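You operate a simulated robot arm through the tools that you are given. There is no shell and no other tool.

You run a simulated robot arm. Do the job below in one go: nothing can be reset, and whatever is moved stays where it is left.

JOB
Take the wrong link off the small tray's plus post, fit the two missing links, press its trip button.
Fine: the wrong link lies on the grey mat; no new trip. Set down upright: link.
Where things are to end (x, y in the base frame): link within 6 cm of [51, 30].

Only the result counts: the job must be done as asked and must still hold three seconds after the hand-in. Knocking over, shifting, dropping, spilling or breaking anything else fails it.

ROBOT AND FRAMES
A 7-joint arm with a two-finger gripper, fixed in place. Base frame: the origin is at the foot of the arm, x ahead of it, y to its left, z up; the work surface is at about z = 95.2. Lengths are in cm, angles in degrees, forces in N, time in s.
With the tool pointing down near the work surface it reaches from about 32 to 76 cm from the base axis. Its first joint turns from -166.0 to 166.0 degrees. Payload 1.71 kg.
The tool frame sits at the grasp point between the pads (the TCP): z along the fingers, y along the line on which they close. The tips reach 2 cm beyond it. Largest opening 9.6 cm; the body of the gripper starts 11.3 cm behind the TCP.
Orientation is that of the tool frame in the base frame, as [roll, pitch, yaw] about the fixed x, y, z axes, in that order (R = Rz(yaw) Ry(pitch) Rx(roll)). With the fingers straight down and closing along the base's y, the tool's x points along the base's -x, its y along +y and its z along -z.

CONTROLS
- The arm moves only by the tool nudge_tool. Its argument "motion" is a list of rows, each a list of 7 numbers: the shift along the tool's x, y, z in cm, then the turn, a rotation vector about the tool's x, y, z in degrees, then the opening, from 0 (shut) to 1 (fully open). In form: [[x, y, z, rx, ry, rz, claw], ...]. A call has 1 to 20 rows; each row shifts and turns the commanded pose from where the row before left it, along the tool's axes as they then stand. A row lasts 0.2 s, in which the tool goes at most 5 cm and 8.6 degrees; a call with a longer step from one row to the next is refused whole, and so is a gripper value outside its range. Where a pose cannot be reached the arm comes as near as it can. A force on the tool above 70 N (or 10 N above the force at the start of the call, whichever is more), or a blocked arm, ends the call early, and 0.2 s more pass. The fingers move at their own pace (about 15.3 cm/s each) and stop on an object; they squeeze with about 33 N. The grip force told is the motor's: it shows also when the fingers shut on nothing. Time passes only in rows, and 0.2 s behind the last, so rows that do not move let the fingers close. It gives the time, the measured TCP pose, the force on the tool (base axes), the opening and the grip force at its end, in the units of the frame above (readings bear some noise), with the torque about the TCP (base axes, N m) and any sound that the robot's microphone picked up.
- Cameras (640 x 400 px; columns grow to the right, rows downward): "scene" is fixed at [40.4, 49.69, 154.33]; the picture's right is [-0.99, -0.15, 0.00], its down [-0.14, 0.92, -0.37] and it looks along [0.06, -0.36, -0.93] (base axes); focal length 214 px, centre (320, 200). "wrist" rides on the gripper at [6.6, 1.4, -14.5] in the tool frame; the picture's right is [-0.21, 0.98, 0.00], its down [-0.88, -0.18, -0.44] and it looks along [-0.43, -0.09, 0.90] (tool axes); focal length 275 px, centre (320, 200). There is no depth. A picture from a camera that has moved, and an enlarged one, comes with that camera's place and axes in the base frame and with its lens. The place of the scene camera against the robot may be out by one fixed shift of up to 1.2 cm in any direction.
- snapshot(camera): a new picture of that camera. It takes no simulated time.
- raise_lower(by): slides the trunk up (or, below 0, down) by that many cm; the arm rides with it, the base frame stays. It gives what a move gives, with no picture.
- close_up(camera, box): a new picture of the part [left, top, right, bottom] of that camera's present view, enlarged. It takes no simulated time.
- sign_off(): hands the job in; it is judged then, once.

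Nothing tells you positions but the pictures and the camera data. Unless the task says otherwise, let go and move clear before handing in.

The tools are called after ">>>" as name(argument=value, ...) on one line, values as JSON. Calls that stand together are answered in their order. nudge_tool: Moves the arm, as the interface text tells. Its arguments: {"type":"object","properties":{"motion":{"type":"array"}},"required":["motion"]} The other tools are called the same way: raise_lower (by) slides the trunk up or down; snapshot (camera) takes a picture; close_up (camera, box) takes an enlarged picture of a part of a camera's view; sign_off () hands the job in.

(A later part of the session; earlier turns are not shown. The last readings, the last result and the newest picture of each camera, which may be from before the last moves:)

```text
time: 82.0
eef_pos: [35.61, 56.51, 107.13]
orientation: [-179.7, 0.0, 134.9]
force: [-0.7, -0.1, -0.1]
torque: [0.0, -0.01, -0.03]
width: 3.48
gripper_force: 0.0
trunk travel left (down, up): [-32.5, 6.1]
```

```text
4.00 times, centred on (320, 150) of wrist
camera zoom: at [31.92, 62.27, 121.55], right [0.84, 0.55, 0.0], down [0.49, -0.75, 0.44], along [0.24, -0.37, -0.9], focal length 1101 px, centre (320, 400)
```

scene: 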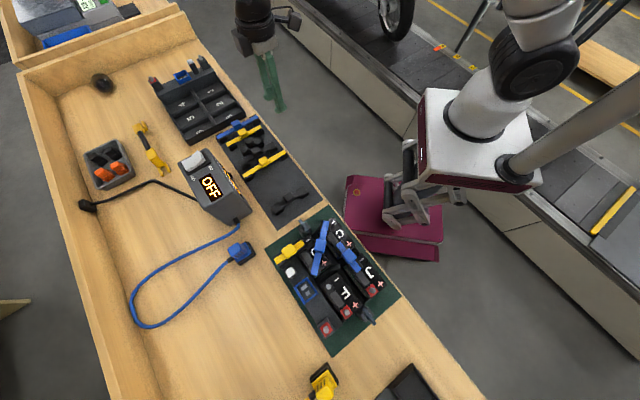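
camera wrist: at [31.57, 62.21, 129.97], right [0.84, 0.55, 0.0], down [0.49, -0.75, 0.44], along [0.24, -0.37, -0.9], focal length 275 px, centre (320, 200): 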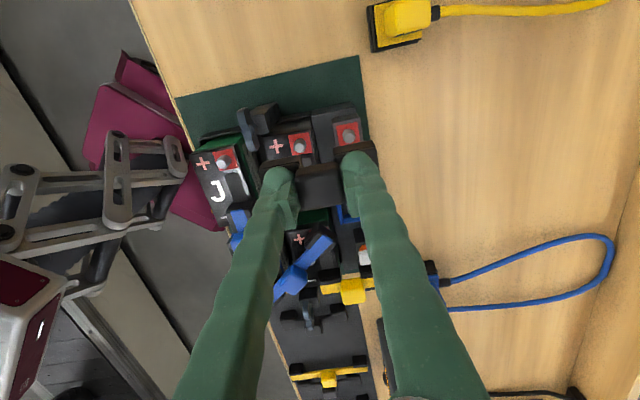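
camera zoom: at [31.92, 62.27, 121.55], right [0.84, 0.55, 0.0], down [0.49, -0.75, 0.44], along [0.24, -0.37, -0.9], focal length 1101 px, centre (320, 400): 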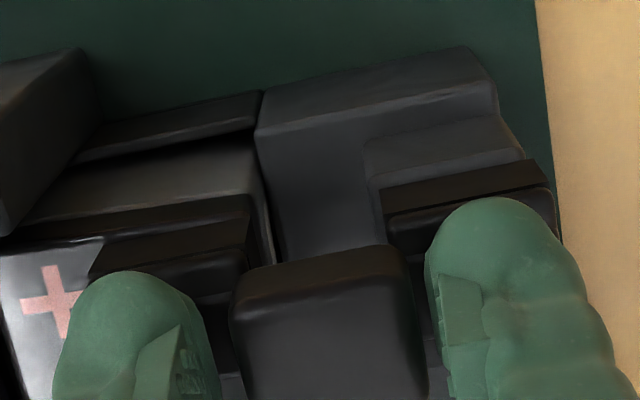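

Released and free. I'll lift clear and look at the fitted short link.

>>> nudge_tool(motion=[[0, 0, -0.5, 0, 0, 0, 0.36], [0, 0, -1.5, 0, 0, 0, 0.36], [0, 0, -3, 0, 0, 0, 0.36], [0, 0, -3, 0, 0, 0, 0.36], [-4, 0, -1, 0, 0, 0, 0.36], [0, 0, 0, 0, 0, 0, 0.36]])

>>> snapshot(camera="wrist")

>>> close_up(camera="wrist", box=[240, 50, 400, 150])

```text
time: 83.4
eef_pos: [38.33, 53.64, 116.23]
orientation: [-179.7, -0.1, 135.0]
force: [0.2, -0.4, 0.5]
torque: [-0.01, -0.05, 0.01]
width: 3.45
gripper_force: 0.1
trunk travel left (down, up): [-32.5, 6.1]
```

```text
taken
camera wrist: at [34.58, 59.27, 130.65], right [0.84, 0.55, 0.0], down [0.49, -0.75, 0.44], along [0.24, -0.37, -0.9], focal length 275 px, centre (320, 200)
```

wrist: 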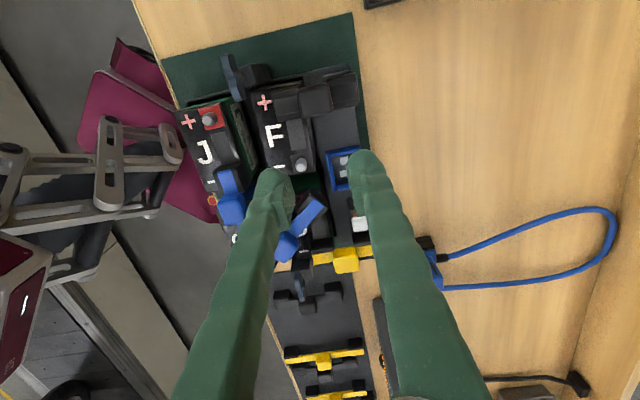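

```text
4.00 times, centred on (320, 100) of wrist
camera zoom: at [34.58, 59.27, 130.65], right [0.84, 0.55, 0.0], down [0.49, -0.75, 0.44], along [0.24, -0.37, -0.9], focal length 1101 px, centre (320, 600)
```

zoom: 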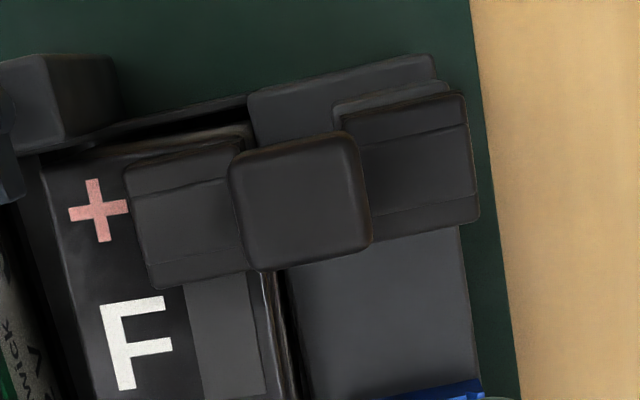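

The short black link sits level across F+ and the plus post. Now I'll measure J+ and F− for the long link.

>>> close_up(camera="wrist", box=[170, 80, 330, 180])

>>> close_up(camera="scene", box=[290, 250, 418, 330])

```text
4.00 times, centred on (250, 130) of wrist
camera zoom: at [34.58, 59.27, 130.65], right [0.84, 0.55, 0.0], down [0.49, -0.75, 0.44], along [0.24, -0.37, -0.9], focal length 1101 px, centre (600, 480)
```

zoom: 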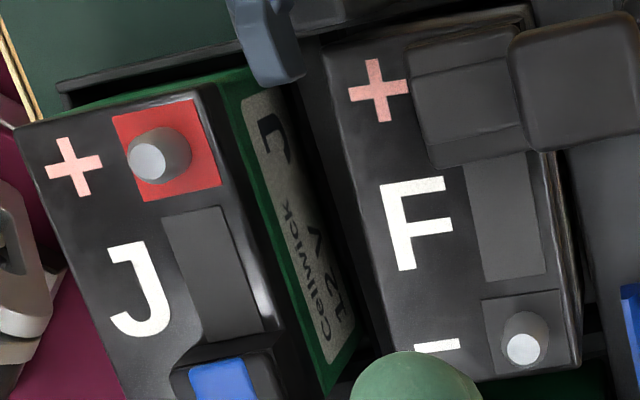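

```text
5.00 times, centred on (354, 290) of scene
camera zoom: at [40.4, 49.69, 154.33], right [-0.99, -0.15, 0.0], down [-0.14, 0.92, -0.37], along [0.06, -0.36, -0.93], focal length 1072 px, centre (150, -250)
```

zoom: 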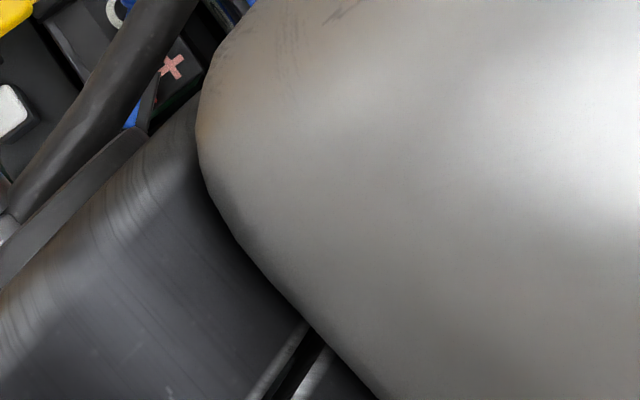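

J+→F− measures 10.17 cm along ~5°, matching the long black link. Before fetching it, I'll test that the arm can reach the needed yaw (≈95°) over that spot.

>>> nudge_tool(motion=[[0.5, -3.25, 0, 0, 0, 0, 0.36], [0.5, -3.25, 0, 0, 0, 0, 0.36], [0, 0, 0, 0, 0, 8, 0.36], [0, 0, 0, 0, 0, 8, 0.36], [0, 0, 0, 0, 0, 8, 0.36], [0, 0, 0, 0, 0, 8, 0.36], [0, 0, 0, 0, 0, 8, 0.36], [0, 0, 0, 0, 0, 0, 0.36], [0, 0, 0, 0, 0, 0, 0.36]])

>>> snapshot(camera="wrist")

>>> close_up(camera="wrist", box=[220, 80, 420, 205])

```text
time: 85.4
eef_pos: [33.11, 49.93, 116.2]
orientation: [-179.8, -0.1, 95.0]
force: [0.4, 0.0, 1.4]
torque: [-0.01, -0.02, 0.04]
width: 3.46
gripper_force: 0.0
trunk travel left (down, up): [-32.5, 6.1]
```

```text
taken
camera wrist: at [33.88, 56.64, 130.65], right [0.99, -0.12, 0.0], down [-0.11, -0.89, 0.45], along [-0.06, -0.44, -0.9], focal length 275 px, centre (320, 200)
```

wrist: 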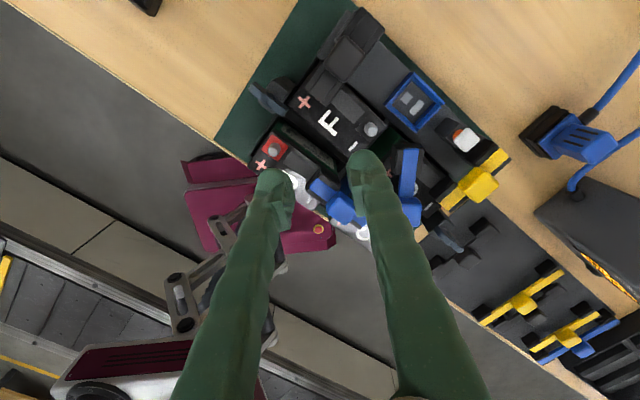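

```text
3.20 times, centred on (320, 142) of wrist
camera zoom: at [33.88, 56.64, 130.65], right [0.99, -0.12, 0.0], down [-0.11, -0.89, 0.45], along [-0.06, -0.44, -0.9], focal length 881 px, centre (320, 384)
```

zoom: 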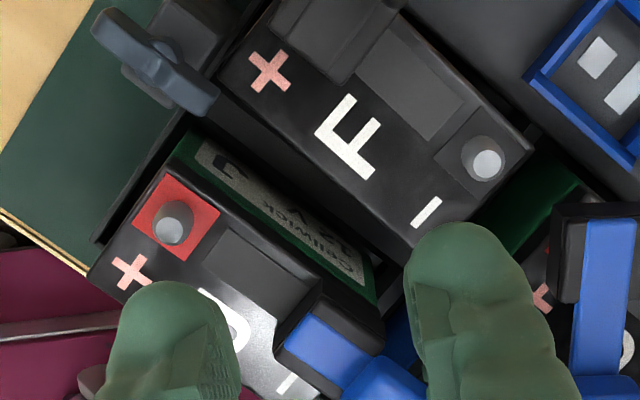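

Yaw 95° is reachable and the stud line matches the tool's y axis exactly (posts at y=−4.81 and +5.24). Now I'll fetch the long black link.

>>> nudge_tool(motion=[[0, 0, 0, 0, 0, -8.2, 0.36], [0, 0, 0, 0, 0, -8.2, 0.36], [0, 0, 0, 0, 0, -8.2, 0.36], [0, 0, 0, 0, 0, -8.2, 0.36], [0, 0, 0, 0, 0, -8.2, 0.36], [0, 0, 0, 0, 0, 0, 0.36], [-4.23, -0.3, 0, 0, 0, 0, 0.38], [-4.23, -0.3, 0, 0, 0, 0, 0.38], [-4.23, -0.3, 0, 0, 0, 0, 0.38], [-4.23, -0.3, 0, 0, 0, 0, 0.38], [-4.23, -0.3, 0, 0, 0, 0, 0.38], [-4.23, -0.3, 0, 0, 0, 0, 0.38], [-4.23, -0.3, 0, 0, 0, 0, 0.38], [-4.23, -0.3, 0, 0, 0, 0, 0.38], [-4.23, -0.3, 0, 0, 0, 0, 0.38], [-4.23, -0.3, 0, 0, 0, 0, 0.38], [-4.23, -0.3, 0, 0, 0, 0, 0.38], [0, 0, 4, 0, 0, 0, 0.38], [0, 0, 4, 0, 0, 0, 0.38], [0, 0, 0, 0, 0, 0, 0.38]])

>>> snapshot(camera="wrist")

>>> close_up(camera="wrist", box=[220, 80, 420, 205])

```text
time: 89.6
eef_pos: [64.18, 15.46, 108.17]
orientation: [-179.8, -0.1, 135.9]
force: [0.1, -0.9, 0.0]
torque: [-0.02, -0.03, 0.01]
width: 3.63
gripper_force: 0.1
trunk travel left (down, up): [-32.5, 6.1]
```

```text
taken
camera wrist: at [60.33, 21.05, 122.61], right [0.83, 0.56, 0.0], down [0.5, -0.74, 0.44], along [0.25, -0.37, -0.9], focal length 275 px, centre (320, 200)
```

wrist: 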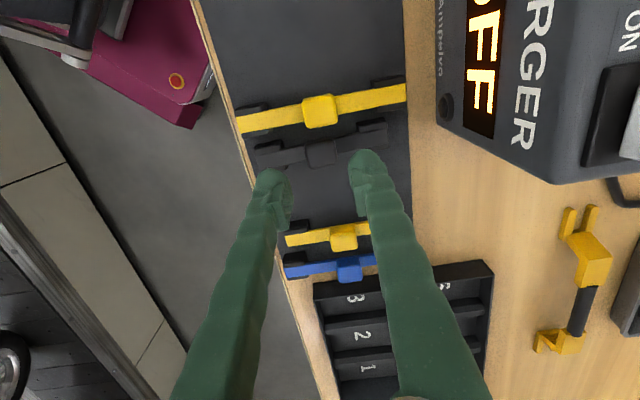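

```text
3.20 times, centred on (320, 142) of wrist
camera zoom: at [60.33, 21.05, 122.61], right [0.83, 0.56, 0.0], down [0.5, -0.74, 0.44], along [0.25, -0.37, -0.9], focal length 881 px, centre (320, 384)
```

zoom: 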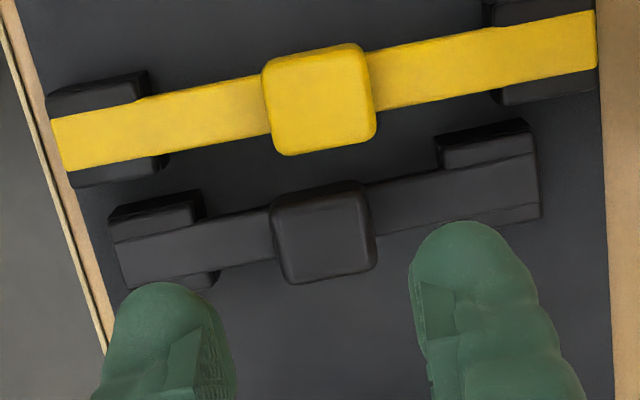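

>>> nudge_tool(motion=[[-0.27, 0.04, 1, 0, 0, 0, 0.36], [0, 0, 3, 0, 0, 0, 0.36], [0, 0, 3, 0, 0, 0, 0.36], [0, 0, 1, 0, 0, 0, 0.36], [0, 0, 0, 0, 0, 0, 0.36]])

>>> close_up(camera="wrist", box=[220, 100, 420, 225])

```text
time: 90.8
eef_pos: [64.38, 15.19, 100.18]
orientation: [-179.9, -0.2, 136.0]
force: [1.3, -0.8, -0.4]
torque: [0.0, -0.02, 0.02]
width: 3.45
gripper_force: 0.0
trunk travel left (down, up): [-32.5, 6.1]
```

```text
3.20 times, centred on (320, 162) of wrist
camera zoom: at [60.59, 20.8, 114.63], right [0.83, 0.56, 0.0], down [0.5, -0.74, 0.44], along [0.25, -0.37, -0.9], focal length 881 px, centre (320, 320)
```

zoom: 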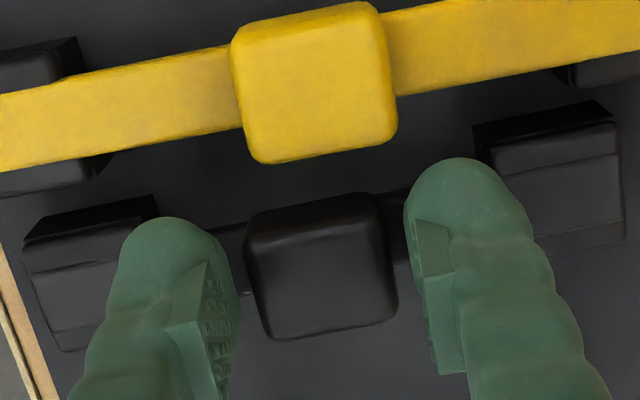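

>>> nudge_tool(motion=[[-0.15, 0.05, 0.3, 0, 0, 0, 0.36], [0, 0, 0.35, 0, 0, 0, 0.36], [0, 0, 0, 0, 0, 0, 0.36]])

>>> nudge_tool(motion=[[0, 0, 0.12, 0, 0, 0, 0.36], [0, 0, 0, 0, 0, 0, 0.36]])

>>> nudge_tool(motion=[[0, 0, 0.12, 0, 0, 0, 0.36], [0, 0, 0, 0, 0, 0, 0.36]])

```text
time: 91.6
eef_pos: [64.61, 15.04, 99.36]
orientation: [-179.8, 0.0, 136.0]
force: [0.2, 0.2, -0.3]
torque: [0.0, 0.03, 0.02]
width: 3.49
gripper_force: 0.1
trunk travel left (down, up): [-32.5, 6.1]
```

```text
time: 92.2
eef_pos: [64.76, 15.07, 99.23]
orientation: [-179.9, -0.1, 136.1]
force: [-0.4, 1.6, 3.7]
torque: [0.04, -0.04, 0.03]
width: 3.47
gripper_force: 0.1
trunk travel left (down, up): [-32.5, 6.1]
```

```text
time: 92.8
eef_pos: [64.73, 15.01, 99.14]
orientation: [-179.9, 0.1, 135.9]
force: [2.5, 1.4, 10.0]
torque: [0.03, -0.03, 0.02]
width: 3.44
gripper_force: 0.0
trunk travel left (down, up): [-32.5, 6.1]
```

Contact again at ≈99.2. Easing up slightly and closing.

>>> nudge_tool(motion=[[0, 0, -0.2, 0, 0, 0, 0.36], [0, 0, 0, 0, 0, 0, 0.36], [0, 0, 0, 0, 0, 0, 0.1], [0, 0, 0, 0, 0, 0, 0.1], [0, 0, 0, 0, 0, 0, 0.1]])

>>> close_up(camera="wrist", box=[220, 100, 420, 225])

```text
time: 94.0
eef_pos: [64.64, 15.02, 99.36]
orientation: [-179.8, -0.1, 136.0]
force: [0.2, 0.1, -0.5]
torque: [-0.01, 0.02, 0.0]
width: 2.64
gripper_force: 33.1
trunk travel left (down, up): [-32.5, 6.1]
```

```text
3.20 times, centred on (320, 162) of wrist
camera zoom: at [60.86, 20.6, 113.84], right [0.83, 0.56, 0.0], down [0.5, -0.74, 0.44], along [0.25, -0.37, -0.9], focal length 881 px, centre (320, 320)
```

zoom: 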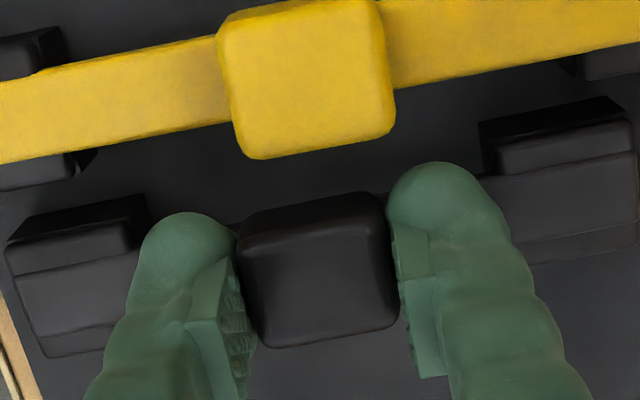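

Gripped. Lifting slowly and checking it stays level.

>>> nudge_tool(motion=[[0, 0, -0.5, 0, 0, 0, 0.1], [0, 0, -1, 0, 0, 0, 0.1], [0, 0, -2, 0, 0, 0, 0.1], [0, 0, -3, 0, 0, 0, 0.1], [0, 0, -4, 0, 0, 0, 0.1], [0, 0, -4, 0, 0, 0, 0.1], [0, 0, -2.5, 0, 0, 0, 0.1], [0, 0, 0, 0, 0, 0, 0.1]])

>>> snapshot(camera="wrist")

>>> close_up(camera="wrist", box=[220, 100, 420, 225])

```text
time: 95.8
eef_pos: [65.01, 14.88, 116.25]
orientation: [-179.7, 0.0, 136.1]
force: [1.0, 0.6, 0.0]
torque: [-0.01, 0.03, 0.01]
width: 2.63
gripper_force: 32.6
trunk travel left (down, up): [-32.5, 6.1]
```

```text
taken
camera wrist: at [61.21, 20.41, 130.76], right [0.83, 0.56, 0.0], down [0.5, -0.74, 0.44], along [0.25, -0.37, -0.9], focal length 275 px, centre (320, 200)
```

wrist: 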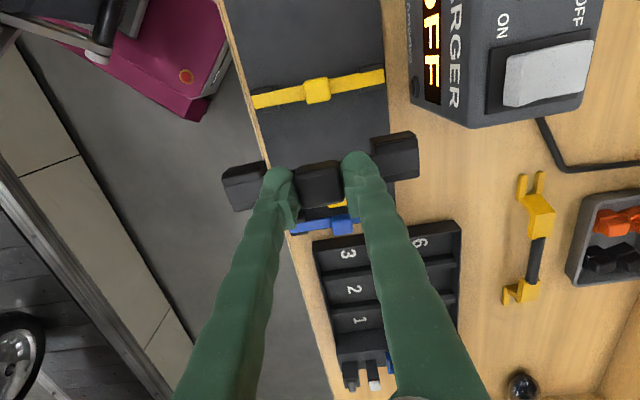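

```text
3.20 times, centred on (320, 162) of wrist
camera zoom: at [61.21, 20.41, 130.76], right [0.83, 0.56, 0.0], down [0.5, -0.74, 0.44], along [0.25, -0.37, -0.9], focal length 881 px, centre (320, 320)
```

zoom: 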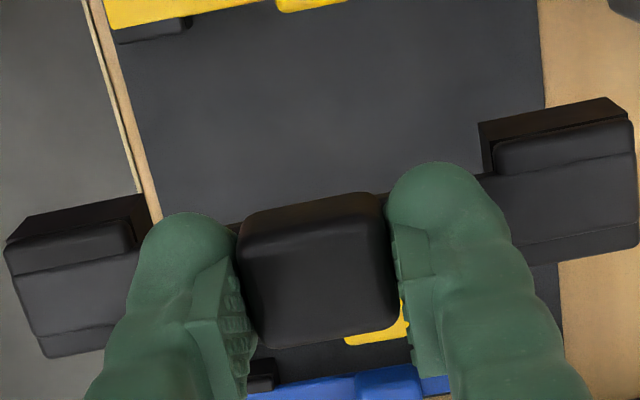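

The long link is held level, its centre within ~0.25 cm of the tool axis. I'll carry it high to above J+/F− and rotate to yaw 95°.

>>> nudge_tool(motion=[[4.3, 0.28, 0, 0, 0, 0, 0.1], [4.3, 0.28, 0, 0, 0, 0, 0.1], [4.3, 0.28, 0, 0, 0, 0, 0.1], [4.3, 0.28, 0, 0, 0, 0, 0.1], [4.3, 0.28, 0, 0, 0, 0, 0.1], [4.3, 0.28, 0, 0, 0, 0, 0.1], [4.3, 0.28, 0, 0, 0, 0, 0.1], [4.3, 0.28, 0, 0, 0, 0, 0.1], [4.3, 0.28, 0, 0, 0, 0, 0.1], [4.3, 0.28, 0, 0, 0, 0, 0.1], [4.3, 0.28, 0, 0, 0, 0, 0.1], [0, 0, 0, 0, 0, 8.2, 0.1], [0, 0, 0, 0, 0, 8.2, 0.1], [0, 0, 0, 0, 0, 8.2, 0.1], [0, 0, 0, 0, 0, 8.2, 0.1], [0, 0, 0, 0, 0, 8.2, 0.1], [0, 0, 0, 0, 0, 0, 0.1], [0, 0, 0, 0, 0, 0, 0.1]])

>>> snapshot(camera="wrist")

>>> close_up(camera="wrist", box=[200, 70, 440, 220])

```text
time: 99.6
eef_pos: [32.95, 49.98, 116.44]
orientation: [-179.6, -0.1, 94.9]
force: [0.2, 0.0, -1.2]
torque: [-0.01, -0.01, 0.01]
width: 2.63
gripper_force: 33.0
trunk travel left (down, up): [-32.5, 6.1]
```

```text
taken
camera wrist: at [33.56, 56.7, 130.79], right [0.99, -0.12, 0.0], down [-0.11, -0.89, 0.45], along [-0.06, -0.44, -0.9], focal length 275 px, centre (320, 200)
```

wrist: 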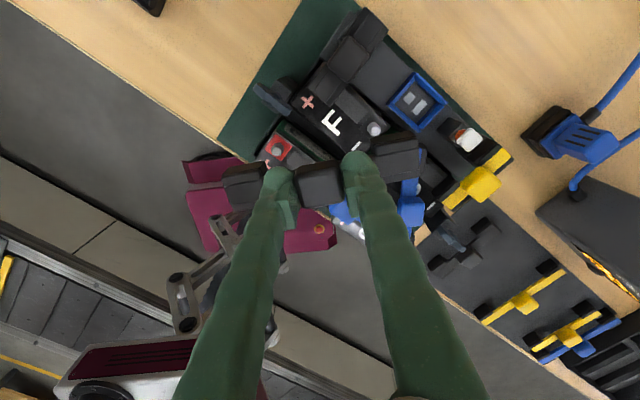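

```text
2.67 times, centred on (320, 145) of wrist
camera zoom: at [33.56, 56.7, 130.79], right [0.99, -0.12, 0.0], down [-0.11, -0.89, 0.45], along [-0.06, -0.44, -0.9], focal length 734 px, centre (320, 347)
```

zoom: 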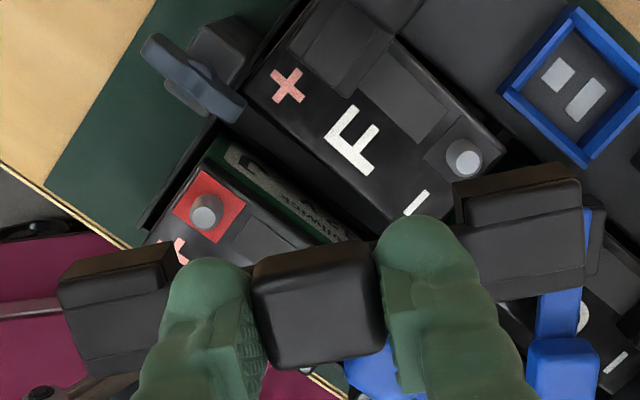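

>>> nudge_tool(motion=[[-0.33, 0.38, 0, 0, 0, 0, 0.1], [0, 0, 1.5, 0, 0, 0, 0.1], [0, 0, 1.5, 0, 0, 0, 0.1], [0, 0, 1.3, 0, 0, 0, 0.1], [0, 0, 0, 0, 0, 0, 0.1], [0, 0, 0, 0, 0, 0, 0.1]])

>>> close_up(camera="wrist", box=[210, 90, 330, 165])

>>> close_up(camera="wrist", box=[310, 80, 430, 155])

```text
time: 101.0
eef_pos: [33.3, 49.94, 111.95]
orientation: [-179.7, 0.1, 95.1]
force: [0.9, 0.7, 0.2]
torque: [0.01, -0.02, -0.01]
width: 2.63
gripper_force: 33.0
trunk travel left (down, up): [-32.5, 6.1]
```

```text
5.33 times, centred on (270, 128) of wrist
camera zoom: at [34.05, 56.64, 126.44], right [0.99, -0.12, 0.0], down [-0.11, -0.89, 0.45], along [-0.06, -0.44, -0.9], focal length 1468 px, centre (587, 587)
```

zoom: 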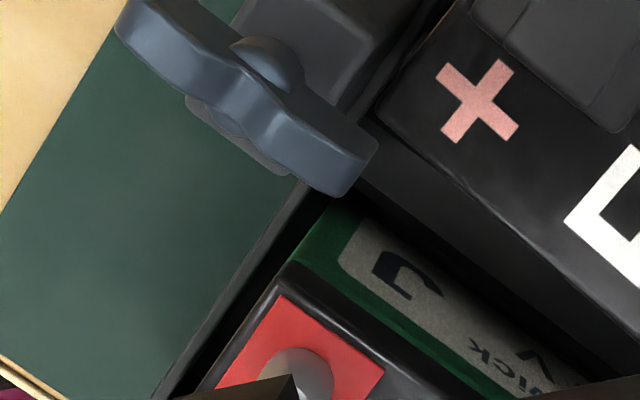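

```text
5.33 times, centred on (370, 118) of wrist
camera zoom: at [34.05, 56.64, 126.44], right [0.99, -0.12, 0.0], down [-0.11, -0.89, 0.45], along [-0.06, -0.44, -0.9], focal length 1468 px, centre (53, 640)
```

zoom: 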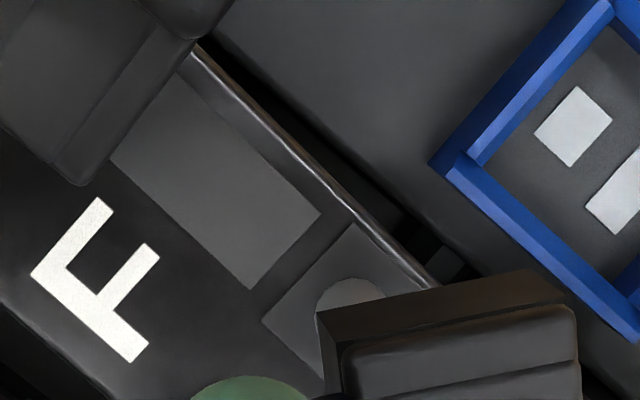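

>>> close_up(camera="wrist", box=[210, 120, 330, 195])

>>> close_up(camera="wrist", box=[220, 90, 440, 228])

```text
5.33 times, centred on (270, 158) of wrist
camera zoom: at [34.05, 56.64, 126.44], right [0.99, -0.12, 0.0], down [-0.11, -0.89, 0.45], along [-0.06, -0.44, -0.9], focal length 1468 px, centre (587, 427)
```

zoom: 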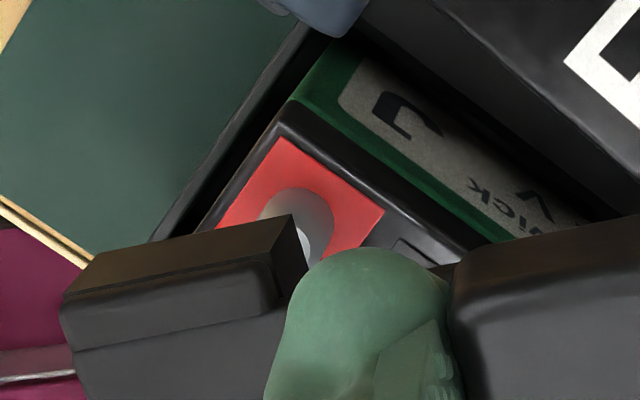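

```text
2.90 times, centred on (330, 159) of wrist
camera zoom: at [34.05, 56.64, 126.44], right [0.99, -0.12, 0.0], down [-0.11, -0.89, 0.45], along [-0.06, -0.44, -0.9], focal length 798 px, centre (291, 319)
```

zoom: 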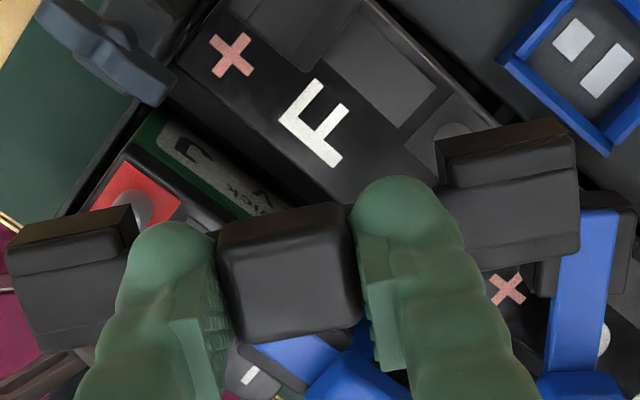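

>>> nudge_tool(motion=[[-0.34, 0.05, 0, 0, 0, 0, 0.1], [0, 0, 0, 0, 0, 0, 0.1], [0, 0, 0, 0, 0, 0, 0.1]])

>>> close_up(camera="wrist", box=[210, 110, 330, 185])

>>> close_up(camera="wrist", box=[310, 90, 430, 165])

```text
time: 101.8
eef_pos: [33.47, 49.44, 112.06]
orientation: [-179.7, 0.0, 95.1]
force: [-0.2, 0.3, -0.8]
torque: [0.03, 0.01, -0.01]
width: 2.62
gripper_force: 32.7
trunk travel left (down, up): [-32.5, 6.1]
```

```text
5.33 times, centred on (270, 148) of wrist
camera zoom: at [34.16, 56.16, 126.45], right [0.99, -0.12, 0.0], down [-0.11, -0.89, 0.45], along [-0.06, -0.44, -0.9], focal length 1468 px, centre (587, 480)
```

zoom: 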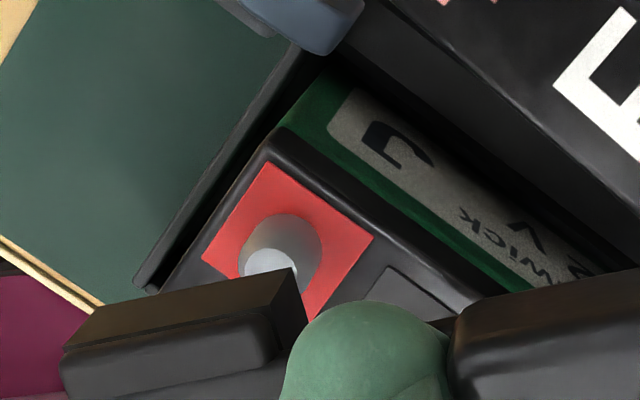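

```text
5.33 times, centred on (370, 128) of wrist
camera zoom: at [34.16, 56.16, 126.45], right [0.99, -0.12, 0.0], down [-0.11, -0.89, 0.45], along [-0.06, -0.44, -0.9], focal length 1468 px, centre (53, 587)
```

zoom: 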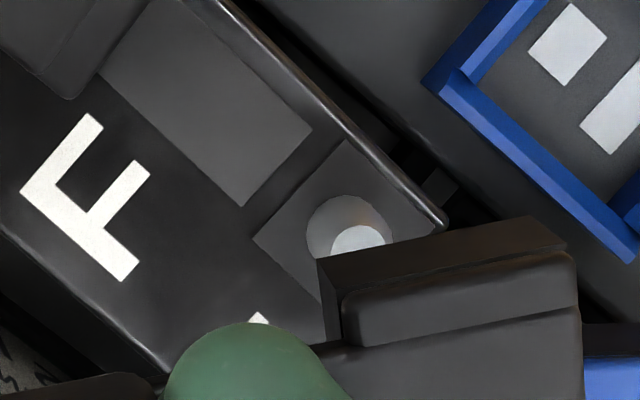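

>>> nudge_tool(motion=[[0, 0, 0, 0, 0, 0, 0.1], [0, 0, 0, 0, 0, 0, 0.1], [0, 0, 0, 0, 0, 0, 0.1], [0, 0, 0, 0, 0, 0, 0.1]])

>>> close_up(camera="wrist", box=[210, 110, 330, 185])

>>> close_up(camera="wrist", box=[310, 90, 430, 165])

```text
time: 102.8
eef_pos: [33.39, 49.4, 112.05]
orientation: [-179.8, 0.0, 95.0]
force: [0.5, 0.5, 0.0]
torque: [0.01, -0.04, 0.0]
width: 2.64
gripper_force: 33.0
trunk travel left (down, up): [-32.5, 6.1]
```

```text
5.33 times, centred on (270, 148) of wrist
camera zoom: at [34.15, 56.17, 126.45], right [0.99, -0.12, 0.0], down [-0.11, -0.89, 0.45], along [-0.06, -0.44, -0.9], focal length 1468 px, centre (587, 480)
```

zoom: 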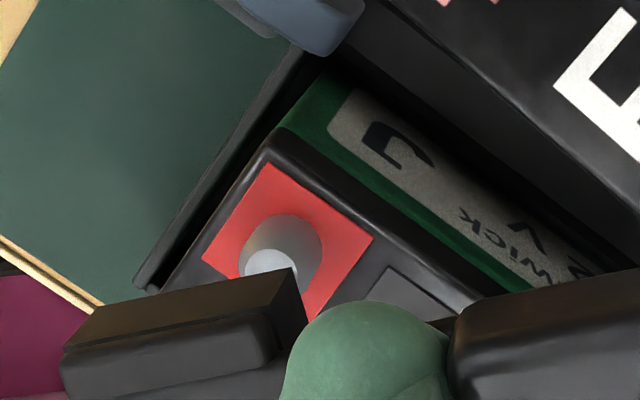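

```text
5.33 times, centred on (370, 128) of wrist
camera zoom: at [34.15, 56.17, 126.45], right [0.99, -0.12, 0.0], down [-0.11, -0.89, 0.45], along [-0.06, -0.44, -0.9], focal length 1468 px, centre (53, 587)
```

zoom: 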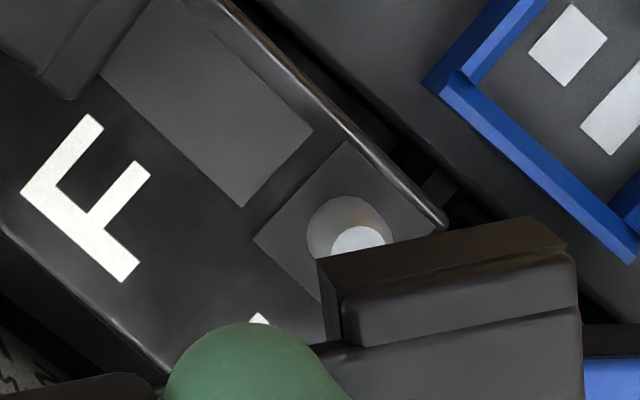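

>>> nudge_tool(motion=[[0.12, -0.06, 0.5, 0, 0, 0, 0.1], [0, 0, 1, 0, 0, 0, 0.1], [0, 0, 0, 0, 0, 0, 0.1], [0, 0, 0, 0, 0, 0, 0.1]])

>>> close_up(camera="wrist", box=[210, 110, 330, 185])

>>> close_up(camera="wrist", box=[310, 90, 430, 165])

```text
time: 103.8
eef_pos: [33.45, 49.63, 110.52]
orientation: [-179.7, 0.0, 95.0]
force: [0.4, 0.3, 0.4]
torque: [0.04, 0.01, -0.03]
width: 2.61
gripper_force: 32.8
trunk travel left (down, up): [-32.5, 6.1]
```

```text
5.33 times, centred on (270, 148) of wrist
camera zoom: at [34.07, 56.38, 125.0], right [0.99, -0.12, 0.0], down [-0.11, -0.89, 0.45], along [-0.06, -0.44, -0.9], focal length 1468 px, centre (587, 480)
```

zoom: 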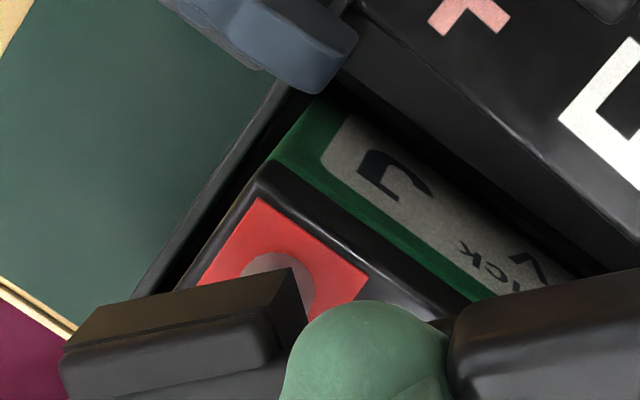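

```text
5.33 times, centred on (370, 128) of wrist
camera zoom: at [34.07, 56.38, 125.0], right [0.99, -0.12, 0.0], down [-0.11, -0.89, 0.45], along [-0.06, -0.44, -0.9], focal length 1468 px, centre (53, 587)
```

zoom: 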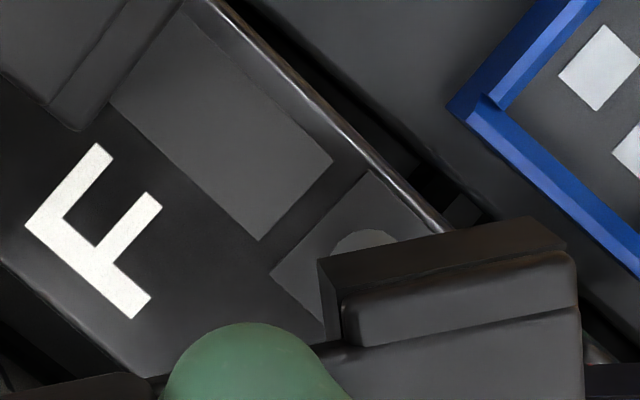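

>>> nudge_tool(motion=[[-0.05, 0.03, 0.8, 0, 0, 0, 0.1], [0, 0, 0.8, 0, 0, 0, 0.1], [0, 0, 0.5, 0, 0, 0, 0.1], [0, 0, 0, 0, 0, 0, 0.1], [0, 0, 0, 0, 0, 0, 0.1]])

>>> close_up(camera="wrist", box=[210, 110, 330, 185])

>>> close_up(camera="wrist", box=[310, 90, 430, 165])

```text
time: 105.0
eef_pos: [33.37, 49.43, 108.47]
orientation: [-179.6, 0.0, 95.0]
force: [-0.2, -0.3, 0.0]
torque: [-0.01, 0.0, 0.0]
width: 2.63
gripper_force: 33.8
trunk travel left (down, up): [-32.5, 6.1]
```

```text
5.33 times, centred on (270, 148) of wrist
camera zoom: at [33.99, 56.18, 122.88], right [0.99, -0.12, 0.0], down [-0.11, -0.89, 0.45], along [-0.06, -0.44, -0.9], focal length 1468 px, centre (587, 480)
```

zoom: 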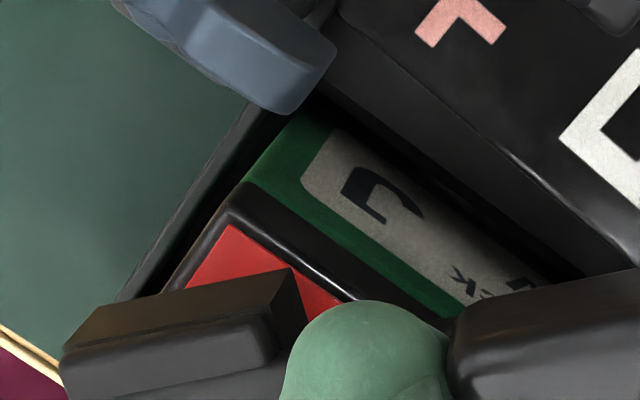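

```text
5.33 times, centred on (370, 128) of wrist
camera zoom: at [33.99, 56.18, 122.88], right [0.99, -0.12, 0.0], down [-0.11, -0.89, 0.45], along [-0.06, -0.44, -0.9], focal length 1468 px, centre (53, 587)
```

zoom: 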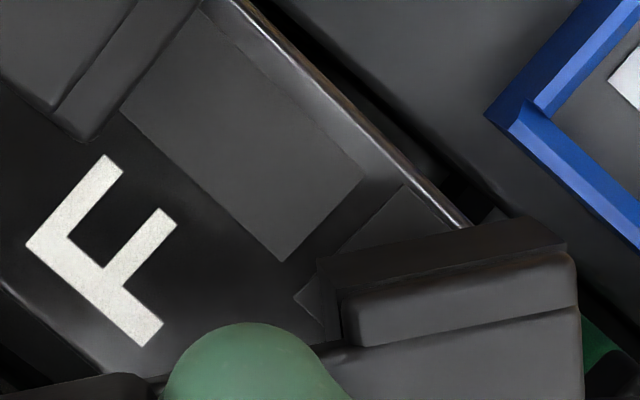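

>>> nudge_tool(motion=[[0.03, 0.13, 0.4, 0, 0, 0, 0.1], [0, 0, 0, 0, 0, 0, 0.1], [0, 0, 0, 0, 0, 0, 0.1]])

>>> close_up(camera="wrist", box=[210, 110, 330, 185])

>>> close_up(camera="wrist", box=[310, 90, 430, 165])

```text
time: 105.8
eef_pos: [33.34, 49.46, 108.19]
orientation: [-179.7, 0.0, 95.1]
force: [-0.1, -0.2, -0.1]
torque: [-0.02, -0.03, -0.02]
width: 2.64
gripper_force: 32.6
trunk travel left (down, up): [-32.5, 6.1]
```

```text
5.33 times, centred on (270, 148) of wrist
camera zoom: at [34.09, 56.29, 122.57], right [0.99, -0.12, 0.0], down [-0.11, -0.89, 0.45], along [-0.06, -0.44, -0.9], focal length 1468 px, centre (587, 480)
```

zoom: 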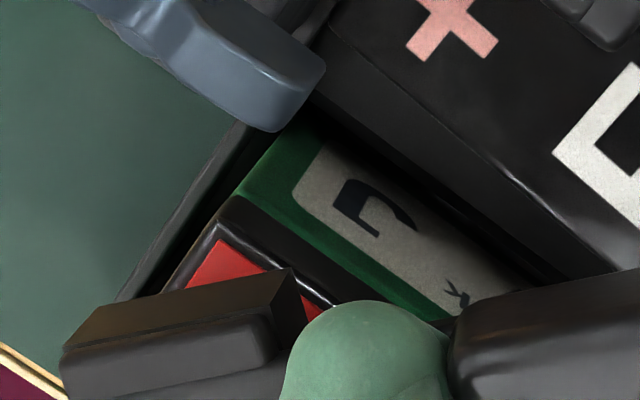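

```text
5.33 times, centred on (370, 128) of wrist
camera zoom: at [34.09, 56.29, 122.57], right [0.99, -0.12, 0.0], down [-0.11, -0.89, 0.45], along [-0.06, -0.44, -0.9], focal length 1468 px, centre (53, 587)
```

zoom: 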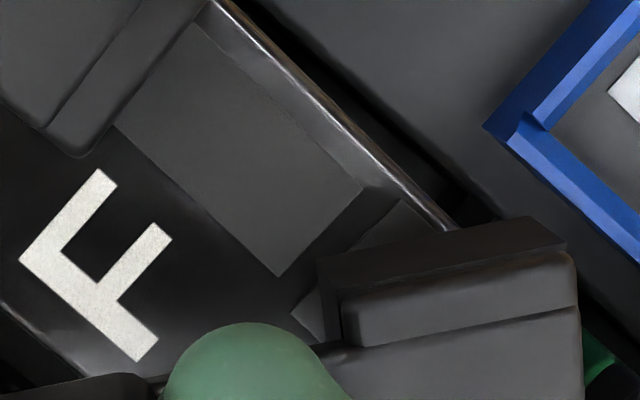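

Aligned within 0.05 cm. Lowering in small steps while watching the force.

>>> nudge_tool(motion=[[0, 0, 0.35, 0, 0, 0, 0.1], [0, 0, 0, 0, 0, 0, 0.1]])

>>> nudge_tool(motion=[[0, 0, 0.3, 0, 0, 0, 0.1], [0, 0, 0, 0, 0, 0, 0.1]])

>>> nudge_tool(motion=[[0, 0, 0.2, 0, 0, 0, 0.1], [0, 0, 0, 0, 0, 0, 0.1]])

>>> nudge_tool(motion=[[0, 0, 0.15, 0, 0, 0, 0.1], [0, 0, 0, 0, 0, 0, 0.1]])

```text
time: 106.4
eef_pos: [33.36, 49.51, 107.78]
orientation: [-179.7, 0.0, 95.0]
force: [-0.6, -0.2, -0.6]
torque: [0.03, -0.04, 0.03]
width: 2.63
gripper_force: 33.4
trunk travel left (down, up): [-32.5, 6.1]
```

```text
time: 107.0
eef_pos: [33.31, 49.47, 107.46]
orientation: [-179.7, 0.0, 95.0]
force: [-0.1, -0.6, 0.2]
torque: [0.01, 0.02, -0.04]
width: 2.62
gripper_force: 32.7
trunk travel left (down, up): [-32.5, 6.1]
```

```text
time: 107.6
eef_pos: [33.4, 49.44, 107.3]
orientation: [-179.8, -0.1, 95.0]
force: [0.5, -0.1, -0.7]
torque: [0.04, 0.01, -0.07]
width: 2.62
gripper_force: 32.7
trunk travel left (down, up): [-32.5, 6.1]
```

```text
time: 108.2
eef_pos: [33.49, 49.43, 107.04]
orientation: [-179.8, 0.0, 95.0]
force: [-0.2, -0.2, -0.7]
torque: [-0.03, 0.02, 0.03]
width: 2.6
gripper_force: 32.8
trunk travel left (down, up): [-32.5, 6.1]
```

>>> nudge_tool(motion=[[0, 0, 0.15, 0, 0, 0, 0.1], [0, 0, 0, 0, 0, 0, 0.1]])

>>> nudge_tool(motion=[[0, 0, 0.12, 0, 0, 0, 0.1], [0, 0, 0, 0, 0, 0, 0.1]])

```text
time: 108.8
eef_pos: [33.38, 49.43, 106.96]
orientation: [-179.8, 0.0, 94.8]
force: [0.3, 0.1, -0.8]
torque: [0.0, 0.0, 0.01]
width: 2.63
gripper_force: 32.6
trunk travel left (down, up): [-32.5, 6.1]
```

```text
time: 109.4
eef_pos: [33.27, 49.43, 106.91]
orientation: [-179.8, 0.0, 95.0]
force: [0.7, -1.4, 5.2]
torque: [0.02, -0.05, 0.0]
width: 2.61
gripper_force: 32.5
trunk travel left (down, up): [-32.5, 6.1]
```

>>> nudge_tool(motion=[[0, 0, 0.1, 0, 0, 0, 0.1], [0, 0, 0, 0, 0, 0, 0.1]])

>>> close_up(camera="wrist", box=[200, 80, 440, 230])

```text
time: 110.0
eef_pos: [33.27, 49.41, 106.94]
orientation: [-179.8, -0.1, 95.0]
force: [-1.7, -3.0, 11.7]
torque: [0.01, 0.06, 0.0]
width: 2.63
gripper_force: 32.7
trunk travel left (down, up): [-32.5, 6.1]
```

```text
2.67 times, centred on (320, 155) of wrist
camera zoom: at [34.05, 56.15, 121.34], right [0.99, -0.12, 0.0], down [-0.11, -0.89, 0.44], along [-0.06, -0.44, -0.9], focal length 734 px, centre (320, 320)
```

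zoom: 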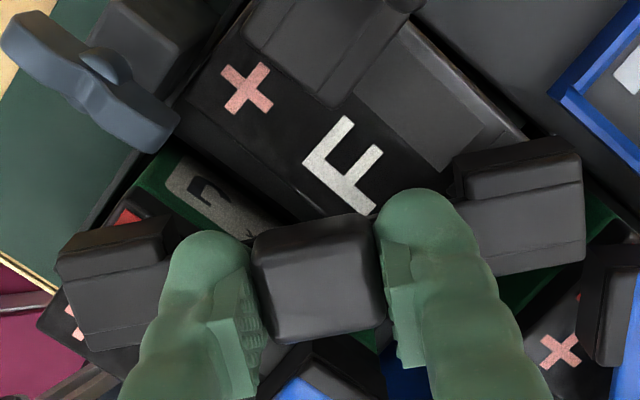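

Seated at the predicted height with balanced load. Easing off, opening and lifting clear.

>>> nudge_tool(motion=[[0, 0, -0.2, 0, 0, 0, 0.1], [0, 0, 0, 0, 0, 0, 0.1]])

>>> nudge_tool(motion=[[0, 0, -0.05, 0, 0, 0, 0.3], [0, 0, -0.15, 0, 0, 0, 0.34], [0, 0, 0, 0, 0, 0, 0.36], [0, 0, 0, 0, 0, 0, 0.36]])

>>> close_up(camera="wrist", box=[200, 80, 440, 230])

```text
time: 110.6
eef_pos: [33.4, 49.56, 106.95]
orientation: [-179.7, 0.1, 95.0]
force: [-0.5, -0.7, 0.0]
torque: [0.02, 0.0, 0.02]
width: 2.65
gripper_force: 32.6
trunk travel left (down, up): [-32.5, 6.1]
```

```text
time: 111.6
eef_pos: [33.4, 49.44, 107.37]
orientation: [-179.7, -0.1, 95.0]
force: [-0.8, 0.0, -1.2]
torque: [0.01, 0.0, 0.0]
width: 3.48
gripper_force: 0.2
trunk travel left (down, up): [-32.5, 6.1]
```

```text
2.67 times, centred on (320, 155) of wrist
camera zoom: at [34.14, 56.23, 121.65], right [0.99, -0.12, 0.0], down [-0.11, -0.89, 0.45], along [-0.06, -0.44, -0.9], focal length 734 px, centre (320, 320)
```

zoom: 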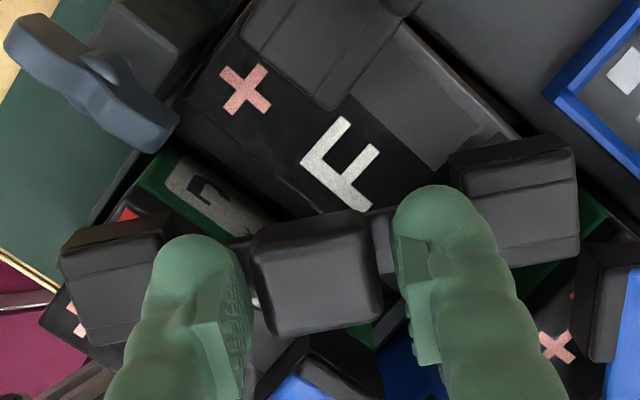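

Released. Lifting clear, then I'll inspect all links and move over to the trip button.

>>> nudge_tool(motion=[[0, 0, -0.5, 0, 0, 0, 0.36], [0, 0, -1.5, 0, 0, 0, 0.36], [0, 0, -3.5, 0, 0, 0, 0.36], [0, 0, -4, 0, 0, 0, 0.36], [0, 0, 0, 0, 0, -8, 0.2], [0, 0, 0, 0, 0, -8, 0.0], [0, 0, 0, 0, 0, -8, 0.0], [0, 0, 0, 0, 0, -8, 0.0], [0, 0, 0, 0, 0, -8, 0.0], [0, 0, 0, 0, 0, 0, 0.0]])

>>> snapshot(camera="wrist")

>>> close_up(camera="wrist", box=[200, 40, 440, 190])

```text
time: 113.8
eef_pos: [33.5, 49.48, 116.72]
orientation: [-179.8, -0.1, 135.2]
force: [-0.3, -0.6, 0.5]
torque: [0.0, -0.04, 0.02]
width: 0.01
gripper_force: 29.9
trunk travel left (down, up): [-32.5, 6.1]
```

```text
taken
camera wrist: at [29.71, 55.18, 131.17], right [0.84, 0.55, 0.0], down [0.49, -0.75, 0.44], along [0.24, -0.37, -0.9], focal length 275 px, centre (320, 200)
```

wrist: 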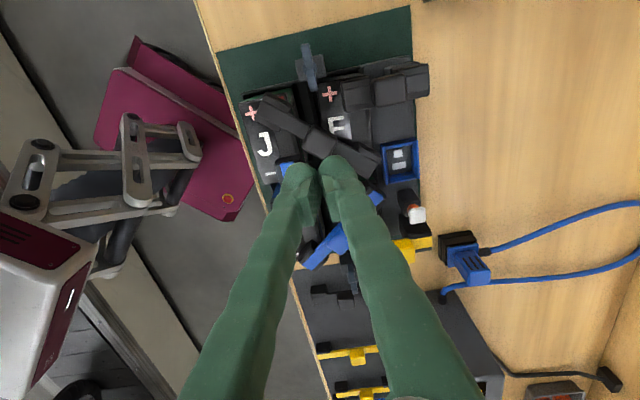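

```text
2.67 times, centred on (320, 115) of wrist
camera zoom: at [29.71, 55.18, 131.17], right [0.84, 0.55, 0.0], down [0.49, -0.75, 0.44], along [0.24, -0.37, -0.9], focal length 734 px, centre (320, 427)
```

zoom: 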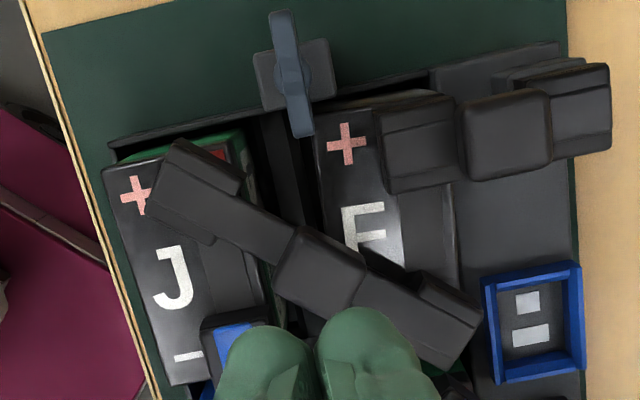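

Both new links sit level on their studs. Now moving over to the trip button (white cap on an orange stem).

>>> nudge_tool(motion=[[-3.47, 2.89, 0, 0, 0, 0, 0.0], [-3.47, 2.89, 0, 0, 0, 0, 0.0], [-3.47, 2.89, 0, 0, 0, 0, 0.0], [0, 0, 2, 0, 0, 0, 0.0], [0, 0, 0, 0, 0, 0, 0.0]])

>>> snapshot(camera="wrist")

>>> close_up(camera="wrist", box=[240, 80, 400, 180])

>>> close_up(camera="scene", box=[260, 230, 420, 330])

```text
time: 115.0
eef_pos: [47.09, 48.34, 114.71]
orientation: [-179.8, -0.2, 135.1]
force: [-0.5, 0.6, 0.2]
torque: [-0.01, 0.04, -0.06]
width: 0.01
gripper_force: 29.4
trunk travel left (down, up): [-32.5, 6.1]
```

```text
taken
camera wrist: at [43.32, 54.12, 129.13], right [0.84, 0.55, 0.0], down [0.49, -0.75, 0.44], along [0.24, -0.37, -0.9], focal length 275 px, centre (320, 200)
```

wrist: 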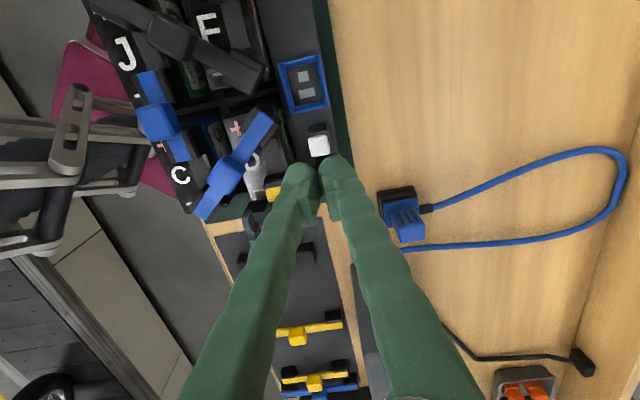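

```text
4.00 times, centred on (320, 130) of wrist
camera zoom: at [43.32, 54.12, 129.13], right [0.84, 0.55, 0.0], down [0.49, -0.75, 0.44], along [0.24, -0.37, -0.9], focal length 1101 px, centre (320, 480)
```

zoom: 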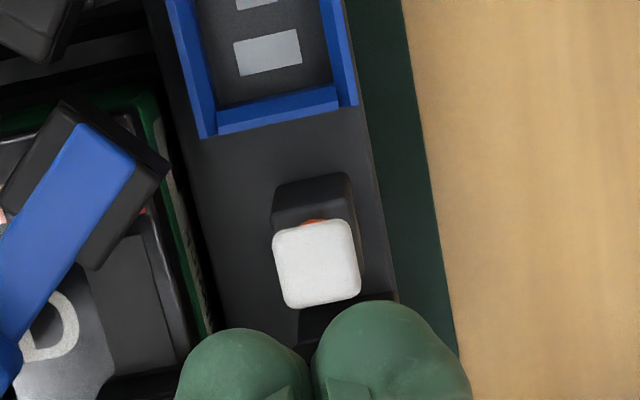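

```text
4.00 times, centred on (340, 280) of scene
camera zoom: at [40.4, 49.69, 154.33], right [-0.99, -0.15, 0.0], down [-0.14, 0.92, -0.37], along [0.06, -0.36, -0.93], focal length 858 px, centre (240, -120)
```

zoom: 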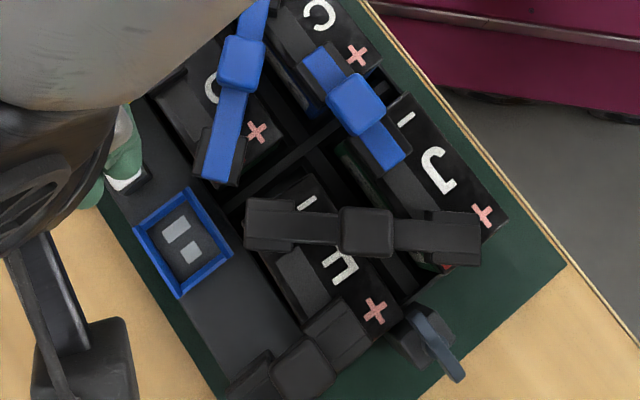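

The button is right under the closed fingertips. Descending to just above it.

>>> nudge_tool(motion=[[0.12, 0, 2, 0, 0, 0, 0.0], [0, 0, 2.5, 0, 0, 0, 0.0], [0, 0, 2, 0, 0, 0, 0.0], [0, 0, 0, 0, 0, 0, 0.0], [0, 0, 0, 0, 0, 0, 0.0]])

>>> close_up(camera="wrist", box=[240, 90, 400, 190])

>>> snapshot(camera="wrist")

```text
time: 116.2
eef_pos: [46.76, 48.59, 107.96]
orientation: [-179.8, 0.0, 134.9]
force: [-0.4, 0.6, 0.3]
torque: [-0.03, 0.04, -0.01]
width: 0.0
gripper_force: 29.2
trunk travel left (down, up): [-32.5, 6.1]
```

```text
4.00 times, centred on (320, 140) of wrist
camera zoom: at [43.04, 54.21, 122.46], right [0.84, 0.55, 0.0], down [0.49, -0.75, 0.44], along [0.24, -0.37, -0.9], focal length 1101 px, centre (320, 440)
```

zoom: 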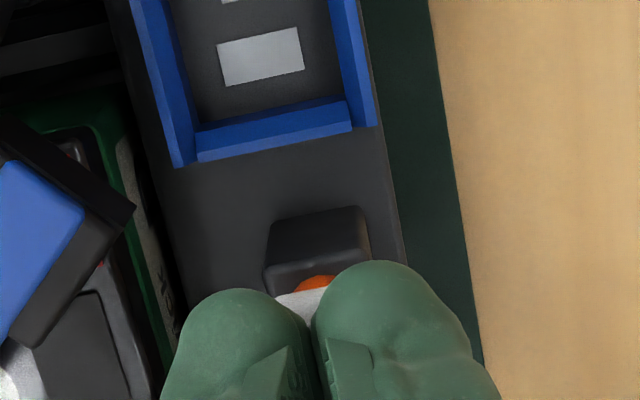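

```text
taken
camera wrist: at [43.04, 54.21, 122.46], right [0.84, 0.55, 0.0], down [0.49, -0.75, 0.44], along [0.24, -0.37, -0.9], focal length 275 px, centre (320, 200)
```

wrist: 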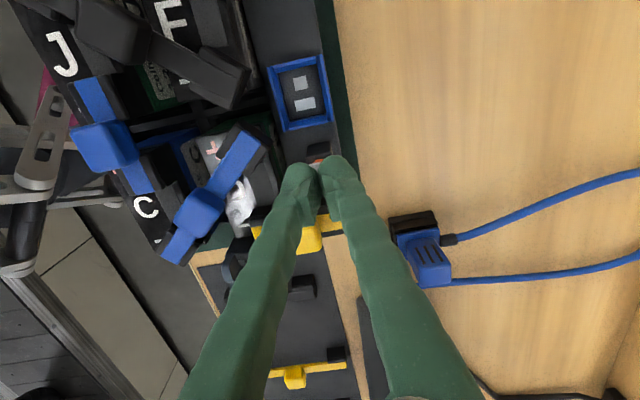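

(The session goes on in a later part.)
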